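You operate a simulated robot arm through the tools that you are given. There is no shell and no other tool. Be economical: measure what you need, move in short steps, check, and stop when the job is done.

You are at the controls of a simulated robot arm. One attempt, no reset.

## Task
Put one of the white tubes from the top of the side table on the green gel pack.
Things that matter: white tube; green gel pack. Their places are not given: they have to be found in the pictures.

The check looks at the end state, three seconds after you hand in, the way a careful person would. Anything else that was tipped, shoved, dropped, spilled or broken makes it a failure.

## Robot
A 7-joint arm with a two-finger parallel gripper, fixed in place. Base frame: the origin is at the foot of the arm, x ahead of it, y to its left, z up; the work surface is at about z = 0.78. Readings come in m, rad, newtons and seconds.
With the tool pointing down near the work surface it reaches from about 0.22 to 0.68 m from the base axis. Its first joint turns from -1.152 to 1.152 rad. Payload 2.4 kg.
The tool frame sits at the grasp point between the pads (the TCP): z along the fingers, y along the line on which they close. The tips reach 0.03 m beyond it. The gripper opens to 0.094 m. The fingers are 0.028 m wide and 0.01 m thick; the gripper's body (0.05 by 0.096 m) begins 0.055 m behind the TCP.
Orientation is that of the tool frame in the base frame, as [roll, pitch, yaw] about the fixed x, y, z axes, in that order (R = Rz(yaw) Ry(pitch) Rx(roll)). With the fingers straight down and closing along the base's y, the tool's x points along the base's -x, its y along +y and its z along -z.

## Interface
- The arm moves only by the tool apply_moves. Its argument "increments" is a list of rows, each an object (a shift or turn left out is 0, a gripper value left out holds the last) with "delta_rot": the turn, a rotation vector about the base's x, y, z in units of 60 degrees (1.0 is 60 degrees), a list of three; "delta_pos": the shift along the base's x, y, z in units of 400 mm (1.0 is 400 mm), a list of three; "jaw": the gripper command, from -1 (fully open) to 1 (shut), values between in proportion. In form: [{"delta_rot": [ax, ay, az], "delta_pos": [x, y, z], "jaw": jaw}, ...]. A call has 1 to 10 rows; each row is the pose to reach, as a shift and turn from the pose commanded when the call began. A call with a number of a shift or a turn outside -1 to 1 is refused whole. Each row takes 0.2 s and may step no farther than 0.05 m and 0.15 rad from the row before; otherwise, or with a gripper value out of range, the whole call is refused. Where a pose cannot be reached the arm comes as near as it can. A force on the tool above 40 N (or 10 N above the force at the start of the call, whichever is more), or a blocked arm, ends the call early, and 0.2 s more pass. The fingers move at their own pace (about 0.153 m/s each) and stop on an object; they squeeze with about 33 N. The grip force told is the motor's: it shows also when the fingers shut on nothing. Time passes only in rows, and 0.2 s behind the last, so rows that repeat a pose let the fingers close. The reply holds the time, the measured pose of the TCP, the force on the tool along the base axes, the opening and the grip force, in the units named above and with some noise, and new pictures: "pictures" is both (left out), scene, wrist or none.
- Cameras (640 x 400 px; columns grow to the right, rows downward): "scene" is fixed at [0.0447, 0.4812, 1.4525]; the picture's right is [-0.67, -0.74, 0.00], its down [-0.37, 0.33, -0.87] and it looks along [0.64, -0.58, -0.50] (base axes); focal length 366 px, centre (320, 200). "wrist" rides on the gripper at [-0.037, 0, -0.058] in the tool frame; the picture's right is [0.00, -1.00, 0.00], its down [0.97, 0.00, -0.24] and it looks along [0.24, 0.00, 0.97] (tool axes); focal length 218 px, centre (320, 200).
- locate(camera, pixels): for up to 12 pixels [column, row] of the newest picture of that camera ("zoom" is the newest enlarged one), the place [x, y, z] in the base frame of the surface seen there, good to about 0.002 m. It takes no simulated time.
- enlarge(camera, box): a new picture of the part [left, top, right, bottom] of that camera's present view, enlarged. It takes no simulated time.
- sign_off(): hands the job in; it is judged then, once.

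Go step by step. Measure first, check grasps and placings, and put right what went wrong. The budget is 60 turns and 170 pictures, counting those below and the enlarged ones. Unless the task says otherwise, let go and move clear before handing in, and close with one line.

The tools are called after "Request:" as name(argument=value, ...) on one line, values as JSON. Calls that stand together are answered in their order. apply_moves: Moves the arm, as the interface text tells. Its arguments: {"type":"object","properties":{"increments":{"type":"array","items":{"type":"object","properties":{"delta_rot":{"type":"array","items":{"type":"number"}},"delta_pos":{"type":"array","items":{"type":"number"}},"jaw":{"type":"number"}}}},"pictures":{"type":"string","enum":["both","scene","wrist","none"]}},"required":["increments"]} The other tools are called the same way: locate (camera, pixels) gives the place of the surface under pixels of a picture; enlarge (camera, box) takes an enlarged picture of a part of a camera's view; sign_off () hands the job in.

At the start:

```text
time_s: 0.0
tcp_pos: [0.3941, 0.0205, 1.0843]
tcp_rot: [3.141, -0.001, -3.142]
wrist_force: [-0.1, 0.2, -0.4]
opening: 0.094
gripper_force: 0.0
```

scene: 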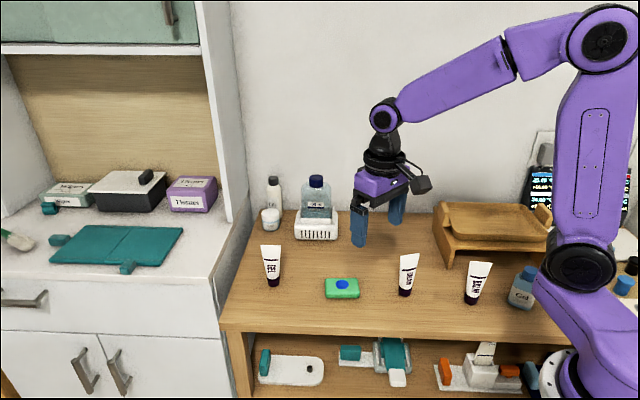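
wrist: 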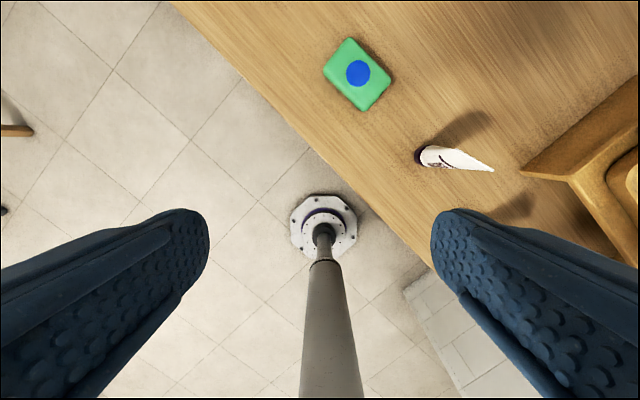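

The scene shows three standing white tubes at about (271,265), (408,275) and (477,283), and the green gel pack at (342,288). I'll enlarge that part and measure them.

Request:
enlarge(camera="scene", box=[230, 220, 550, 320])

Request:
locate(camera="scene", pixels=[[271, 250], [273, 284], [409, 258], [405, 292], [479, 268], [472, 300], [342, 285], [327, 297], [358, 297], [355, 279], [329, 279], [300, 300]])

Request:
enlarge(camera="wrist", box=[300, 20, 540, 220])

```text
2.00 times, centred on (390, 270) of scene
```

zoom: 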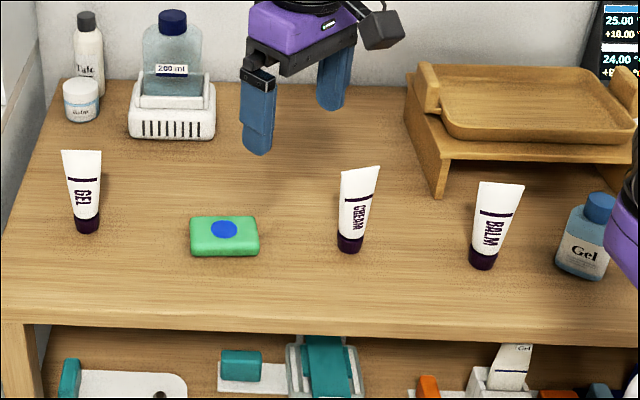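

```text
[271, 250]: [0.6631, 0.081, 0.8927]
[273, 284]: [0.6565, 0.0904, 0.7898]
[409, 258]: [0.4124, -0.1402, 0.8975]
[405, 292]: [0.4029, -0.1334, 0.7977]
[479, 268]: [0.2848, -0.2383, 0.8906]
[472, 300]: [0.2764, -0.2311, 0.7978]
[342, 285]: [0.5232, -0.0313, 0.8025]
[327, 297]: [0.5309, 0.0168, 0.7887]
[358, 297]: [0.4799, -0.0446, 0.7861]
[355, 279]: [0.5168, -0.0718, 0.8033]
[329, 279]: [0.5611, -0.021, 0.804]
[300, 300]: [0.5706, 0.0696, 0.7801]
```

```text
2.00 times, centred on (420, 120) of wrist
```

zoom: 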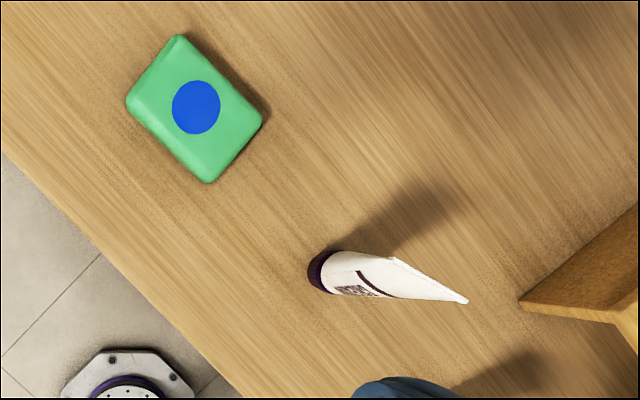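

The middle tube (CREAM) stands near (0.41,-0.14) and the pack is centred near (0.52,-0.03). I'll measure the pack corners and the tube crimp in the wrist zoom.

Request:
locate(camera="zoom", pixels=[[196, 106], [178, 40], [132, 102], [207, 178], [258, 120], [464, 300], [400, 262], [430, 281], [318, 272], [330, 255], [325, 290], [370, 290]])

Request:
enlarge(camera="scene", box=[368, 240, 448, 300])

```text
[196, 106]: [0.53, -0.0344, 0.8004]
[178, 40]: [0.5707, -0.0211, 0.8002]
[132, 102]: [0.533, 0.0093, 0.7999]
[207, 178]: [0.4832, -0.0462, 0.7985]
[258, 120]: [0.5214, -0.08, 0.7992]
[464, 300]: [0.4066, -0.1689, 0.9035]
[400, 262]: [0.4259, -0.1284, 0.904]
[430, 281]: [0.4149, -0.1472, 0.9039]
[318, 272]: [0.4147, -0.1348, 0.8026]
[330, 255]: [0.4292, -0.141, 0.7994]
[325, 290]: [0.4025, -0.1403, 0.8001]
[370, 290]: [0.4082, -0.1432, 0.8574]
```

```text
6.67 times, centred on (408, 270) of scene
```

zoom: 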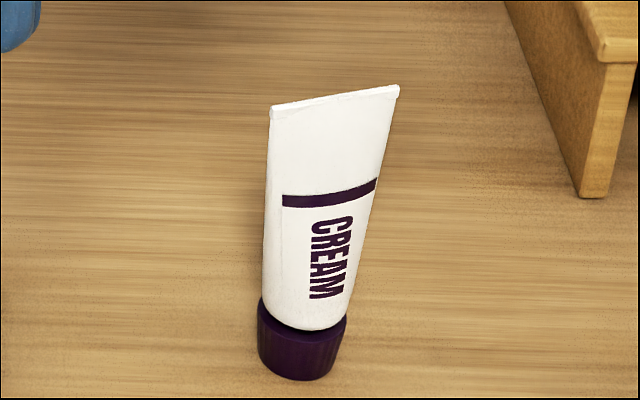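

The crimp runs from (0.426,-0.128) to (0.407,-0.169) and its centre is about (0.416,-0.149), top z 0.904. I'll turn the tool so it closes across the thin side, stay high above it, and check how close the wooden stand is.

Request:
locate(camera="scene", pixels=[[441, 268], [436, 240], [434, 205], [447, 203], [442, 262], [409, 252], [401, 255], [418, 251]])

Request:
apply_moves(increments=[{"delta_rot": [0, 0, 0.14], "delta_pos": [0.01, -0.06, -0.02], "jaw": -1}, {"delta_rot": [0, 0, 0.28], "delta_pos": [0.02, -0.12, -0.04]}, {"delta_rot": [0, 0, 0.42], "delta_pos": [0.03, -0.18, -0.06]}, {"delta_rot": [0, 0, 0.56], "delta_pos": [0.04, -0.24, -0.08]}, {"delta_rot": [0, 0, 0.7], "delta_pos": [0.05, -0.3, -0.1]}, {"delta_rot": [0, 0, 0.84], "delta_pos": [0.055, -0.36, -0.12]}, {"delta_rot": [0, 0, 0.98], "delta_pos": [0.055, -0.424, -0.15]}, {"delta_rot": [0, 0, 1.0], "delta_pos": [0.055, -0.424, -0.2]}])

```text
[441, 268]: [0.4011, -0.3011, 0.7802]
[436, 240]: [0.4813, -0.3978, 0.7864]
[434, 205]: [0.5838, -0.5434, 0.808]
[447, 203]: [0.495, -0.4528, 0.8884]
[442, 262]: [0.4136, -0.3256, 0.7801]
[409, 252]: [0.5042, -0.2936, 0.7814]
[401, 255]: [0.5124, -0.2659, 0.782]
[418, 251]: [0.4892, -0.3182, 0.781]
```

```text
time_s: 1.8
tcp_pos: [0.4162, -0.1489, 1.0034]
tcp_rot: [-3.14, 0.0, -2.094]
wrist_force: [0.7, 0.8, 0.6]
opening: 0.0942
gripper_force: 0.0
```

scene: 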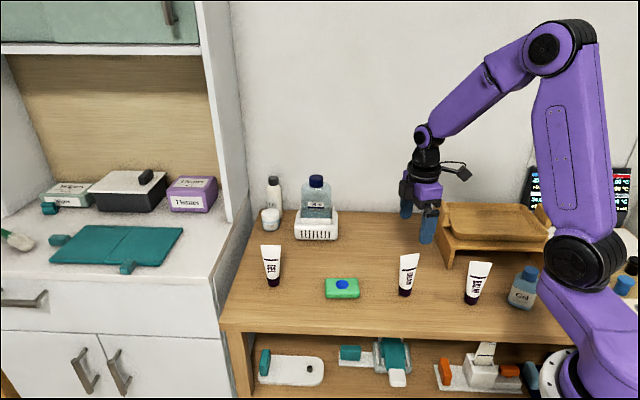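
wrist: 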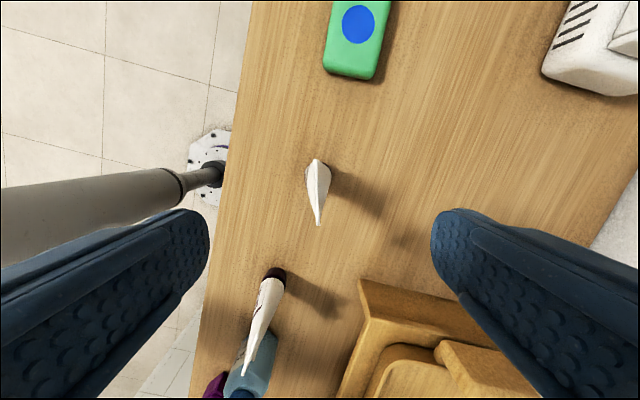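

The tube now appears at (317,190) in the wrist view, between the fingers. I'll measure it closely from here.

Request:
enlarge(camera="wrist", box=[270, 145, 366, 235])

Request:
locate(camera="wrist", pixels=[[316, 161], [317, 190], [317, 222], [309, 178], [328, 178]])

```text
4.44 times, centred on (318, 190) of wrist
```

zoom: 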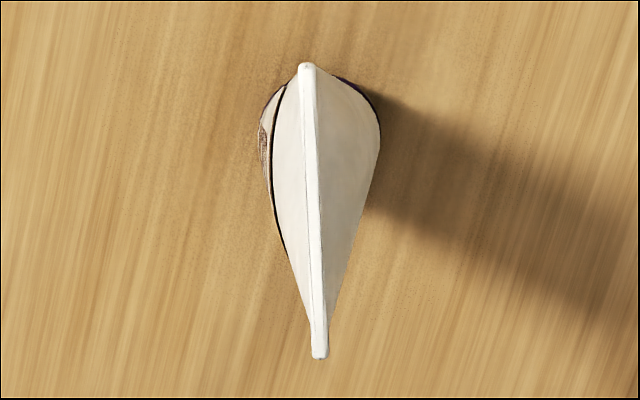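

```text
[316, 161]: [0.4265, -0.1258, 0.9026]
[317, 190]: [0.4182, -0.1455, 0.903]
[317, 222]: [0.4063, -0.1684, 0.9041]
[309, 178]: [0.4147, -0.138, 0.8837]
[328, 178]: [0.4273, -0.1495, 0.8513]
```

Tube crimp centre is (0.416,-0.147), about 3.5° off in yaw. I'll correct that and descend to z≈0.858, so the palm stays clear of the crimp at 0.904.

Request:
apply_moves(increments=[{"delta_rot": [0, 0, 0.06], "delta_pos": [0.001, 0.005, -0.09], "jaw": -1}, {"delta_rot": [0, 0, 0.06], "delta_pos": [0.001, 0.005, -0.18]}, {"delta_rot": [0, 0, 0.06], "delta_pos": [0.001, 0.005, -0.26]}, {"delta_rot": [0, 0, 0.06], "delta_pos": [0.001, 0.005, -0.32]}, {"delta_rot": [0, 0, 0.06], "delta_pos": [0.001, 0.005, -0.362]}, {"delta_rot": [0, 0, 0.06], "delta_pos": [0.001, 0.005, -0.362]}])

```text
time_s: 3.2
tcp_pos: [0.4161, -0.1473, 0.8591]
tcp_rot: [3.141, 0.0, -2.031]
wrist_force: [-0.4, 0.9, -0.2]
opening: 0.094
gripper_force: 0.0
```

scene: 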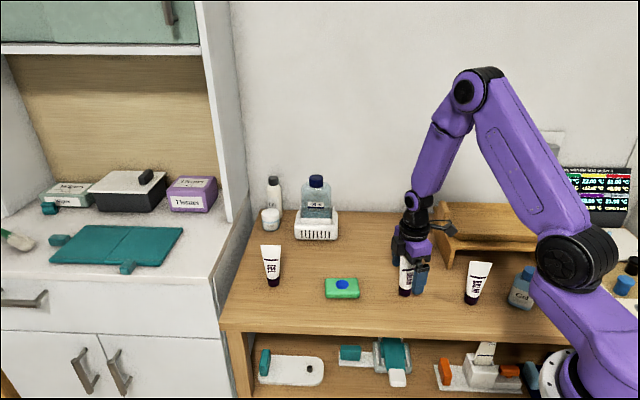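
wrist: 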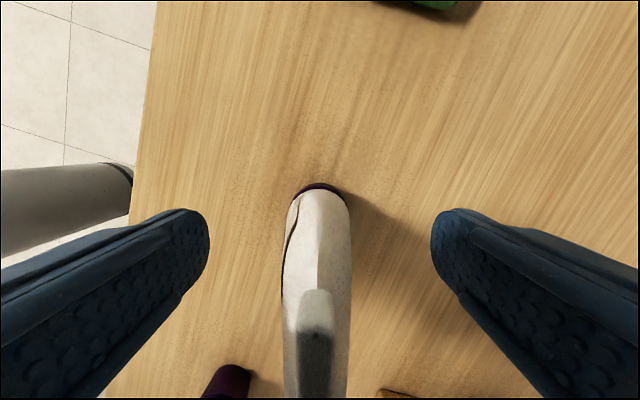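

The tube is centred between the fingers at column ~319. I'll close in stages.

Request:
apply_moves(increments=[{"jaw": -0.4}, {"jaw": 0.0}, {"jaw": 0.2}, {"jaw": 0.4}, {"jaw": 0.6}, {"jaw": 1.0}, {"jaw": 1.0}, {"jaw": 1.0}])

```text
time_s: 5.0
tcp_pos: [0.4164, -0.1471, 0.8588]
tcp_rot: [-3.141, 0.0, -2.033]
wrist_force: [0.4, 0.2, 0.9]
opening: 0.0259
gripper_force: 33.8
```

scene: 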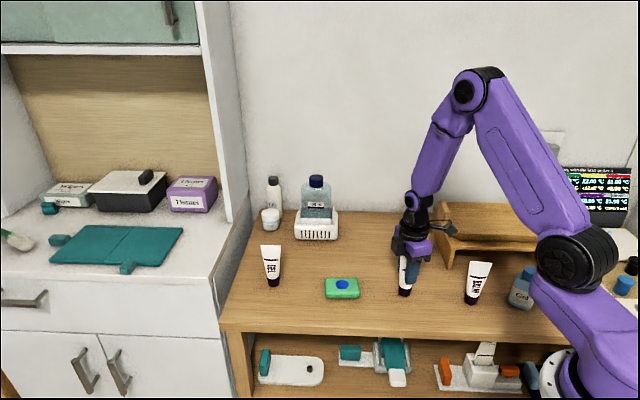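
wrist: 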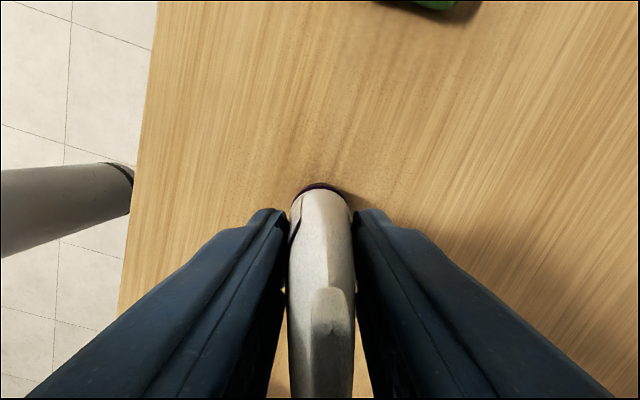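

The fingers hold the tube at 0.026 m opening with 34 N. I'll lift it slowly by 6 cm and check.

Request:
apply_moves(increments=[{"delta_pos": [0, 0, 0.02], "jaw": 1}, {"delta_pos": [0, 0, 0.06]}, {"delta_pos": [0, 0, 0.11]}, {"delta_pos": [0, 0, 0.15]}, {"delta_pos": [0, 0, 0.15]}])

Request:
enlarge(camera="scene", box=[360, 200, 460, 300])

```text
time_s: 6.2
tcp_pos: [0.4159, -0.1489, 0.9183]
tcp_rot: [-3.141, 0.0, -2.03]
wrist_force: [0.1, -0.5, 0.9]
opening: 0.0258
gripper_force: 32.8
```

scene: 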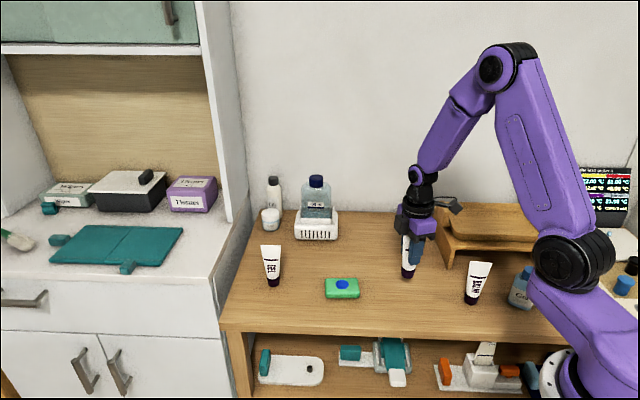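
wrist: 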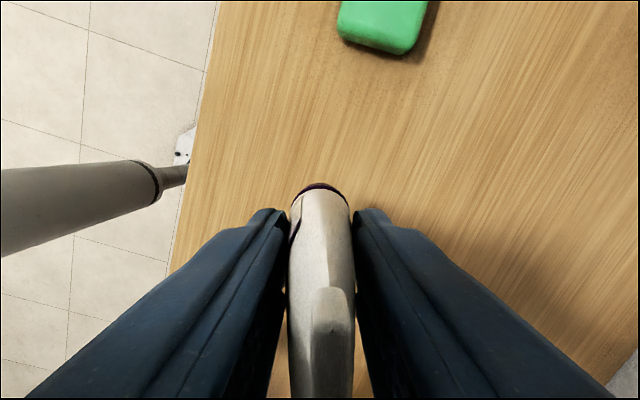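

```text
4.00 times, centred on (410, 250) of scene
```

zoom: 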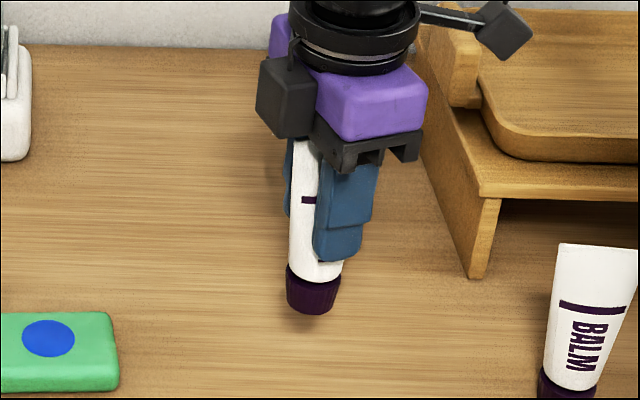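

The tube is lifted and vertical. I'll carry it over the pack centre (0.527,-0.034) at the same height.

Request:
apply_moves(increments=[{"delta_pos": [0.03, 0.03, 0], "jaw": 1}, {"delta_pos": [0.08, 0.08, 0]}, {"delta_pos": [0.13, 0.13, 0]}, {"delta_pos": [0.18, 0.18, 0]}, {"delta_pos": [0.23, 0.23, 0]}, {"delta_pos": [0.26, 0.265, 0]}, {"delta_pos": [0.277, 0.283, 0]}, {"delta_pos": [0.277, 0.283, 0]}])

Request:
enlarge(camera="scene", box=[292, 210, 392, 310])

```text
time_s: 8.0
tcp_pos: [0.5276, -0.034, 0.918]
tcp_rot: [-3.14, 0.0, -2.032]
wrist_force: [0.5, 0.0, -1.5]
opening: 0.0259
gripper_force: 33.1
```

scene: 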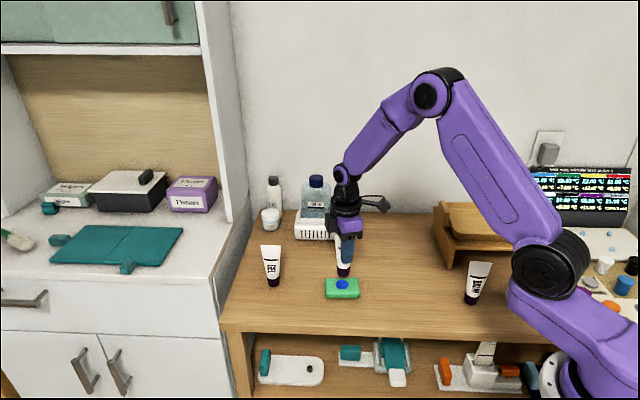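
wrist: 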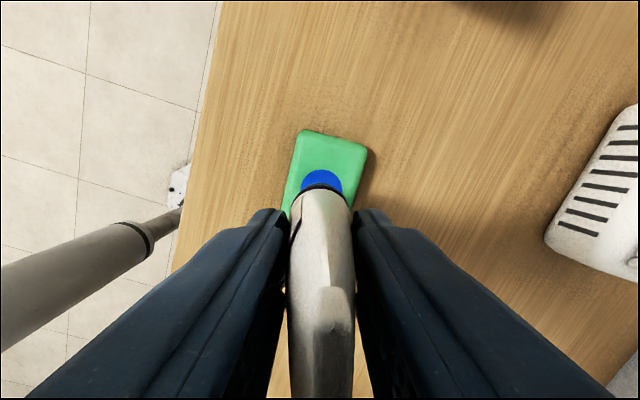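

```text
4.00 times, centred on (342, 260) of scene
```

zoom: 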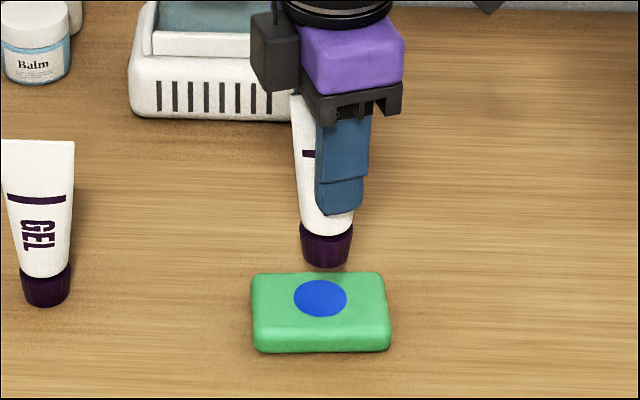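

The tube hangs over the blue dot, with its cap about 3.5 cm above the pack. I'll lower it to just above contact (expected at TCP z ≈ 0.88).

Request:
apply_moves(increments=[{"delta_pos": [0, 0, -0.03], "jaw": 1}, {"delta_pos": [0, 0, -0.06]}, {"delta_pos": [0, 0, -0.08]}, {"delta_pos": [0, 0, -0.0825]}, {"delta_pos": [0, 0, -0.0825]}], pictures="scene")

Request:
enlarge(camera="scene", box=[302, 240, 382, 310])

```text
time_s: 9.2
tcp_pos: [0.5264, -0.0352, 0.8861]
tcp_rot: [3.14, -0.001, -2.032]
wrist_force: [-0.9, 0.3, -0.5]
opening: 0.0258
gripper_force: 33.1
```

scene: 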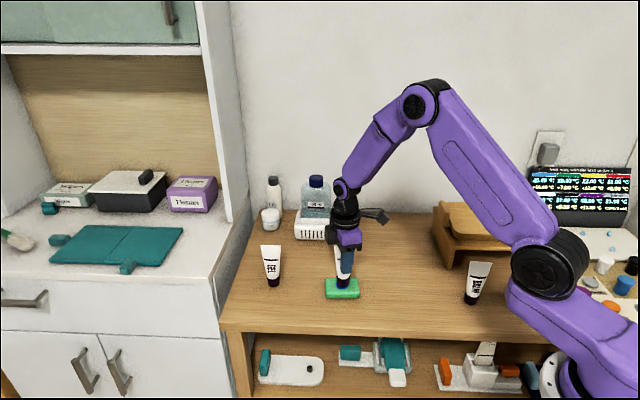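

```text
5.71 times, centred on (342, 275) of scene
```

zoom: 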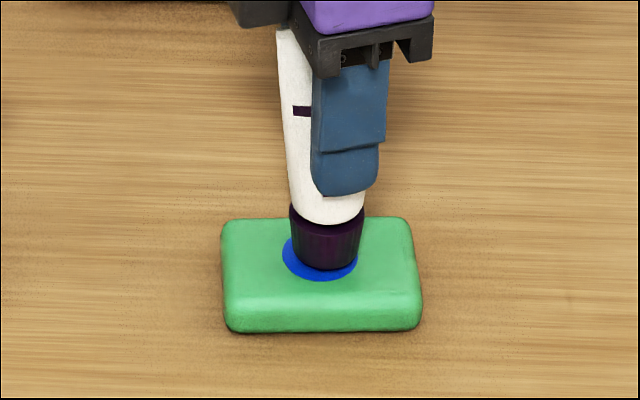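

The cap sits just above the blue dot. I'll go down in 1 mm steps and watch the force.

Request:
apply_moves(increments=[{"delta_pos": [0, 0, -0.0025]}, {"delta_pos": [0, 0, -0.005]}, {"delta_pos": [0, 0, -0.0075]}, {"delta_pos": [0, 0, -0.0075]}], pictures="none")

```text
time_s: 10.2
tcp_pos: [0.5265, -0.0347, 0.8826]
tcp_rot: [3.141, 0.0, -2.032]
wrist_force: [0.5, -1.2, -0.1]
opening: 0.0257
gripper_force: 33.2
```

Request:
apply_moves(increments=[{"delta_pos": [0, 0, -0.0025]}, {"delta_pos": [0, 0, -0.0025]}], pictures="none")

Request:
apply_moves(increments=[{"delta_pos": [0, 0, -0.0025]}, {"delta_pos": [0, 0, -0.0025]}], pictures="scene")

Request:
enlarge(camera="scene", box=[302, 240, 382, 310])

```text
time_s: 10.8
tcp_pos: [0.5269, -0.035, 0.8804]
tcp_rot: [-3.141, -0.001, -2.032]
wrist_force: [0.1, -0.4, -0.3]
opening: 0.0259
gripper_force: 32.7
```

```text
time_s: 11.4
tcp_pos: [0.5267, -0.0354, 0.8804]
tcp_rot: [3.139, 0.0, -2.032]
wrist_force: [-0.9, -1.1, 5.6]
opening: 0.0259
gripper_force: 32.7
```

scene: 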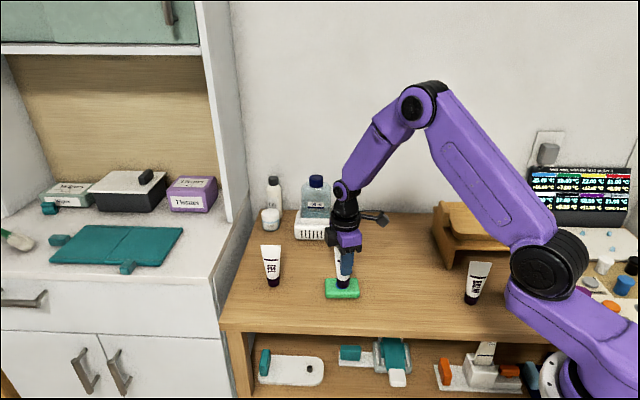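

```text
5.71 times, centred on (342, 275) of scene
```

zoom: 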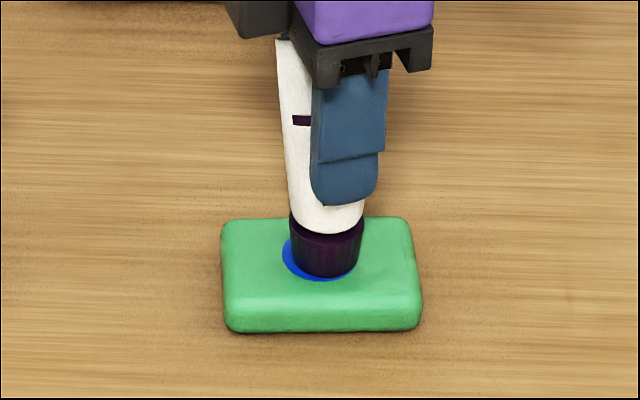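

Force rose to 5.6 N, so the cap is resting on the pack. I'll open slowly, going straight wider in small steps.

Request:
apply_moves(increments=[{"jaw": 0.5}, {"jaw": 0.42}, {"jaw": 0.36}, {"jaw": 0.3}, {"jaw": 0.2}, {"jaw": 0.1}, {"jaw": -0.1}, {"jaw": -0.3}, {"jaw": -0.3}])

Request:
enlarge(camera="scene", box=[302, 240, 382, 310])

```text
time_s: 13.4
tcp_pos: [0.5267, -0.0358, 0.8808]
tcp_rot: [-3.142, 0.0, -2.032]
wrist_force: [-0.1, 0.4, 0.1]
opening: 0.061
gripper_force: 0.0
```

scene: 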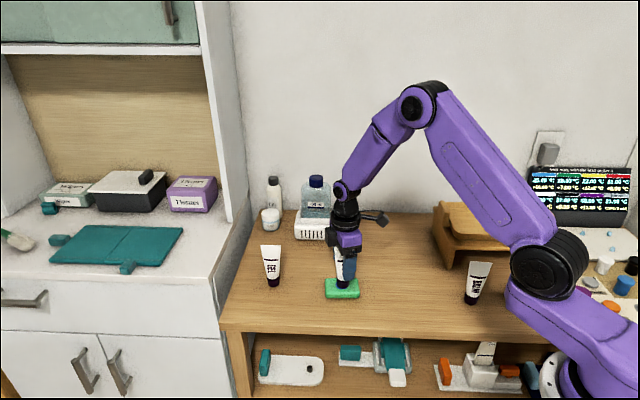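
wrist: 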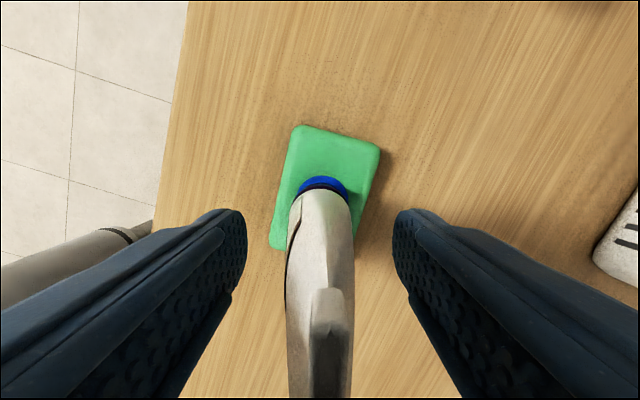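

```text
5.71 times, centred on (342, 275) of scene
```

zoom: 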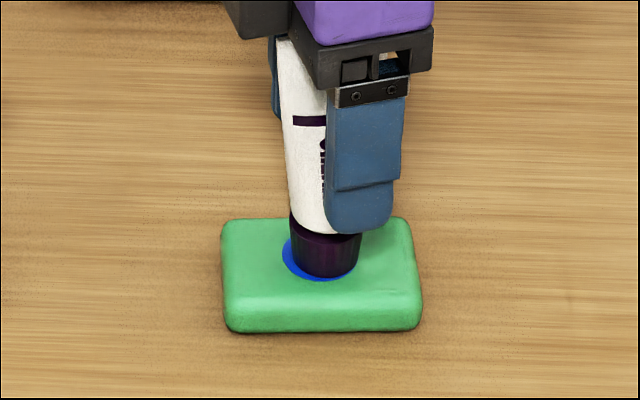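

The fingers are clear on both sides and the tube stands upright on the pack. I'll raise the arm straight up.

Request:
apply_moves(increments=[{"delta_pos": [0, 0, 0.03], "jaw": -0.5}, {"delta_pos": [0, 0, 0.09]}, {"delta_pos": [0, 0, 0.17]}, {"delta_pos": [0, 0, 0.27]}, {"delta_pos": [0, 0, 0.37]}, {"delta_pos": [0, 0, 0.4]}, {"delta_pos": [0, 0, 0.4]}])

Request:
enlarge(camera="scene", box=[230, 200, 550, 320])

```text
time_s: 15.0
tcp_pos: [0.5266, -0.034, 1.0422]
tcp_rot: [-3.142, 0.0, -2.032]
wrist_force: [0.0, -0.1, -0.7]
opening: 0.0705
gripper_force: 0.0
```

scene: 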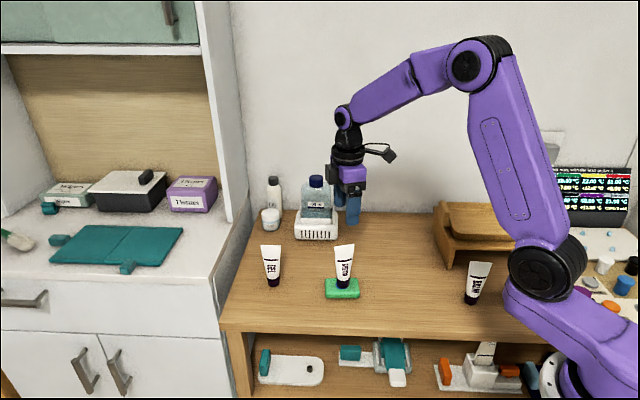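
wrist: 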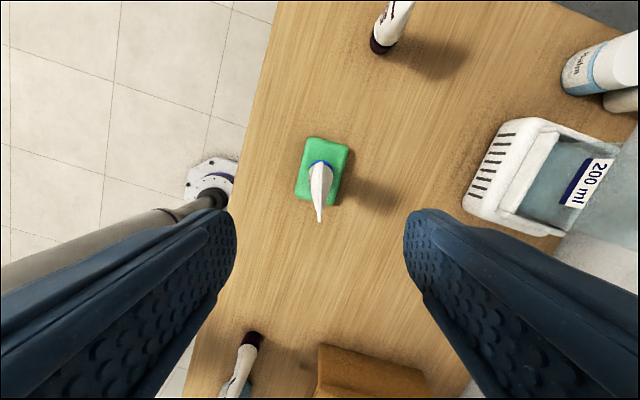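

```text
2.00 times, centred on (390, 260) of scene
```

zoom: 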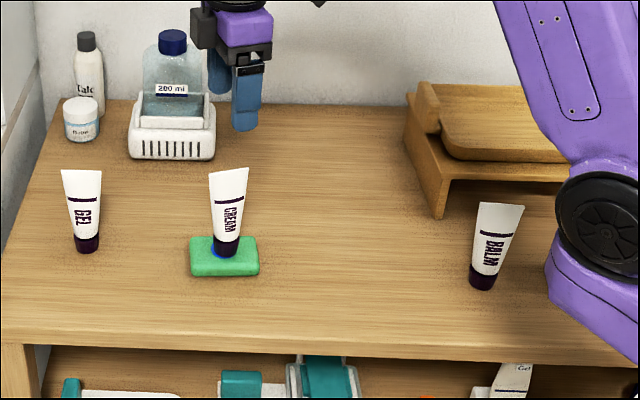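

The tube stands upright on the pack at (344,270). The arm's shoulder hides the gel bottle, so I'll swing back high to check that it is undisturbed.

Request:
apply_moves(increments=[{"delta_pos": [-0.05, 0, 0.1]}, {"delta_pos": [-0.12, -0.05, 0.15]}, {"delta_pos": [-0.2, -0.1, 0.15]}, {"delta_pos": [-0.28, -0.17, 0.15]}, {"delta_pos": [-0.28, -0.25, 0.15]}, {"delta_pos": [-0.28, -0.28, 0.15]}, {"delta_pos": [-0.28, -0.28, 0.15]}])

```text
time_s: 16.6
tcp_pos: [0.4153, -0.1481, 1.1016]
tcp_rot: [-3.14, 0.0, -2.032]
wrist_force: [0.0, -0.8, -0.1]
opening: 0.0708
gripper_force: 0.1
```

scene: 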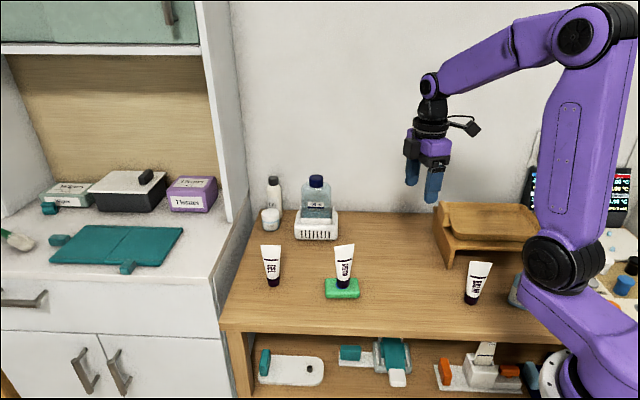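
wrist: 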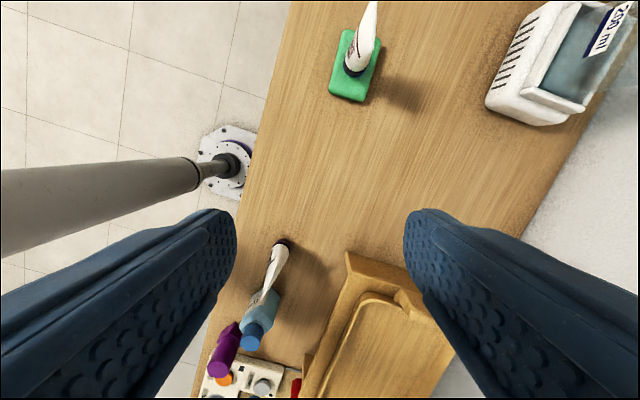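

The gel bottle stands undisturbed at (510,290) and (258,318), and the tube is still upright on the pack. I'm handing in.

Request:
sign_off()

```text
The job is handed in.
```

The white CREAM tube is standing upright on the green gel pack. The gripper has let go and moved clear, and the last pictures show nothing else disturbed.
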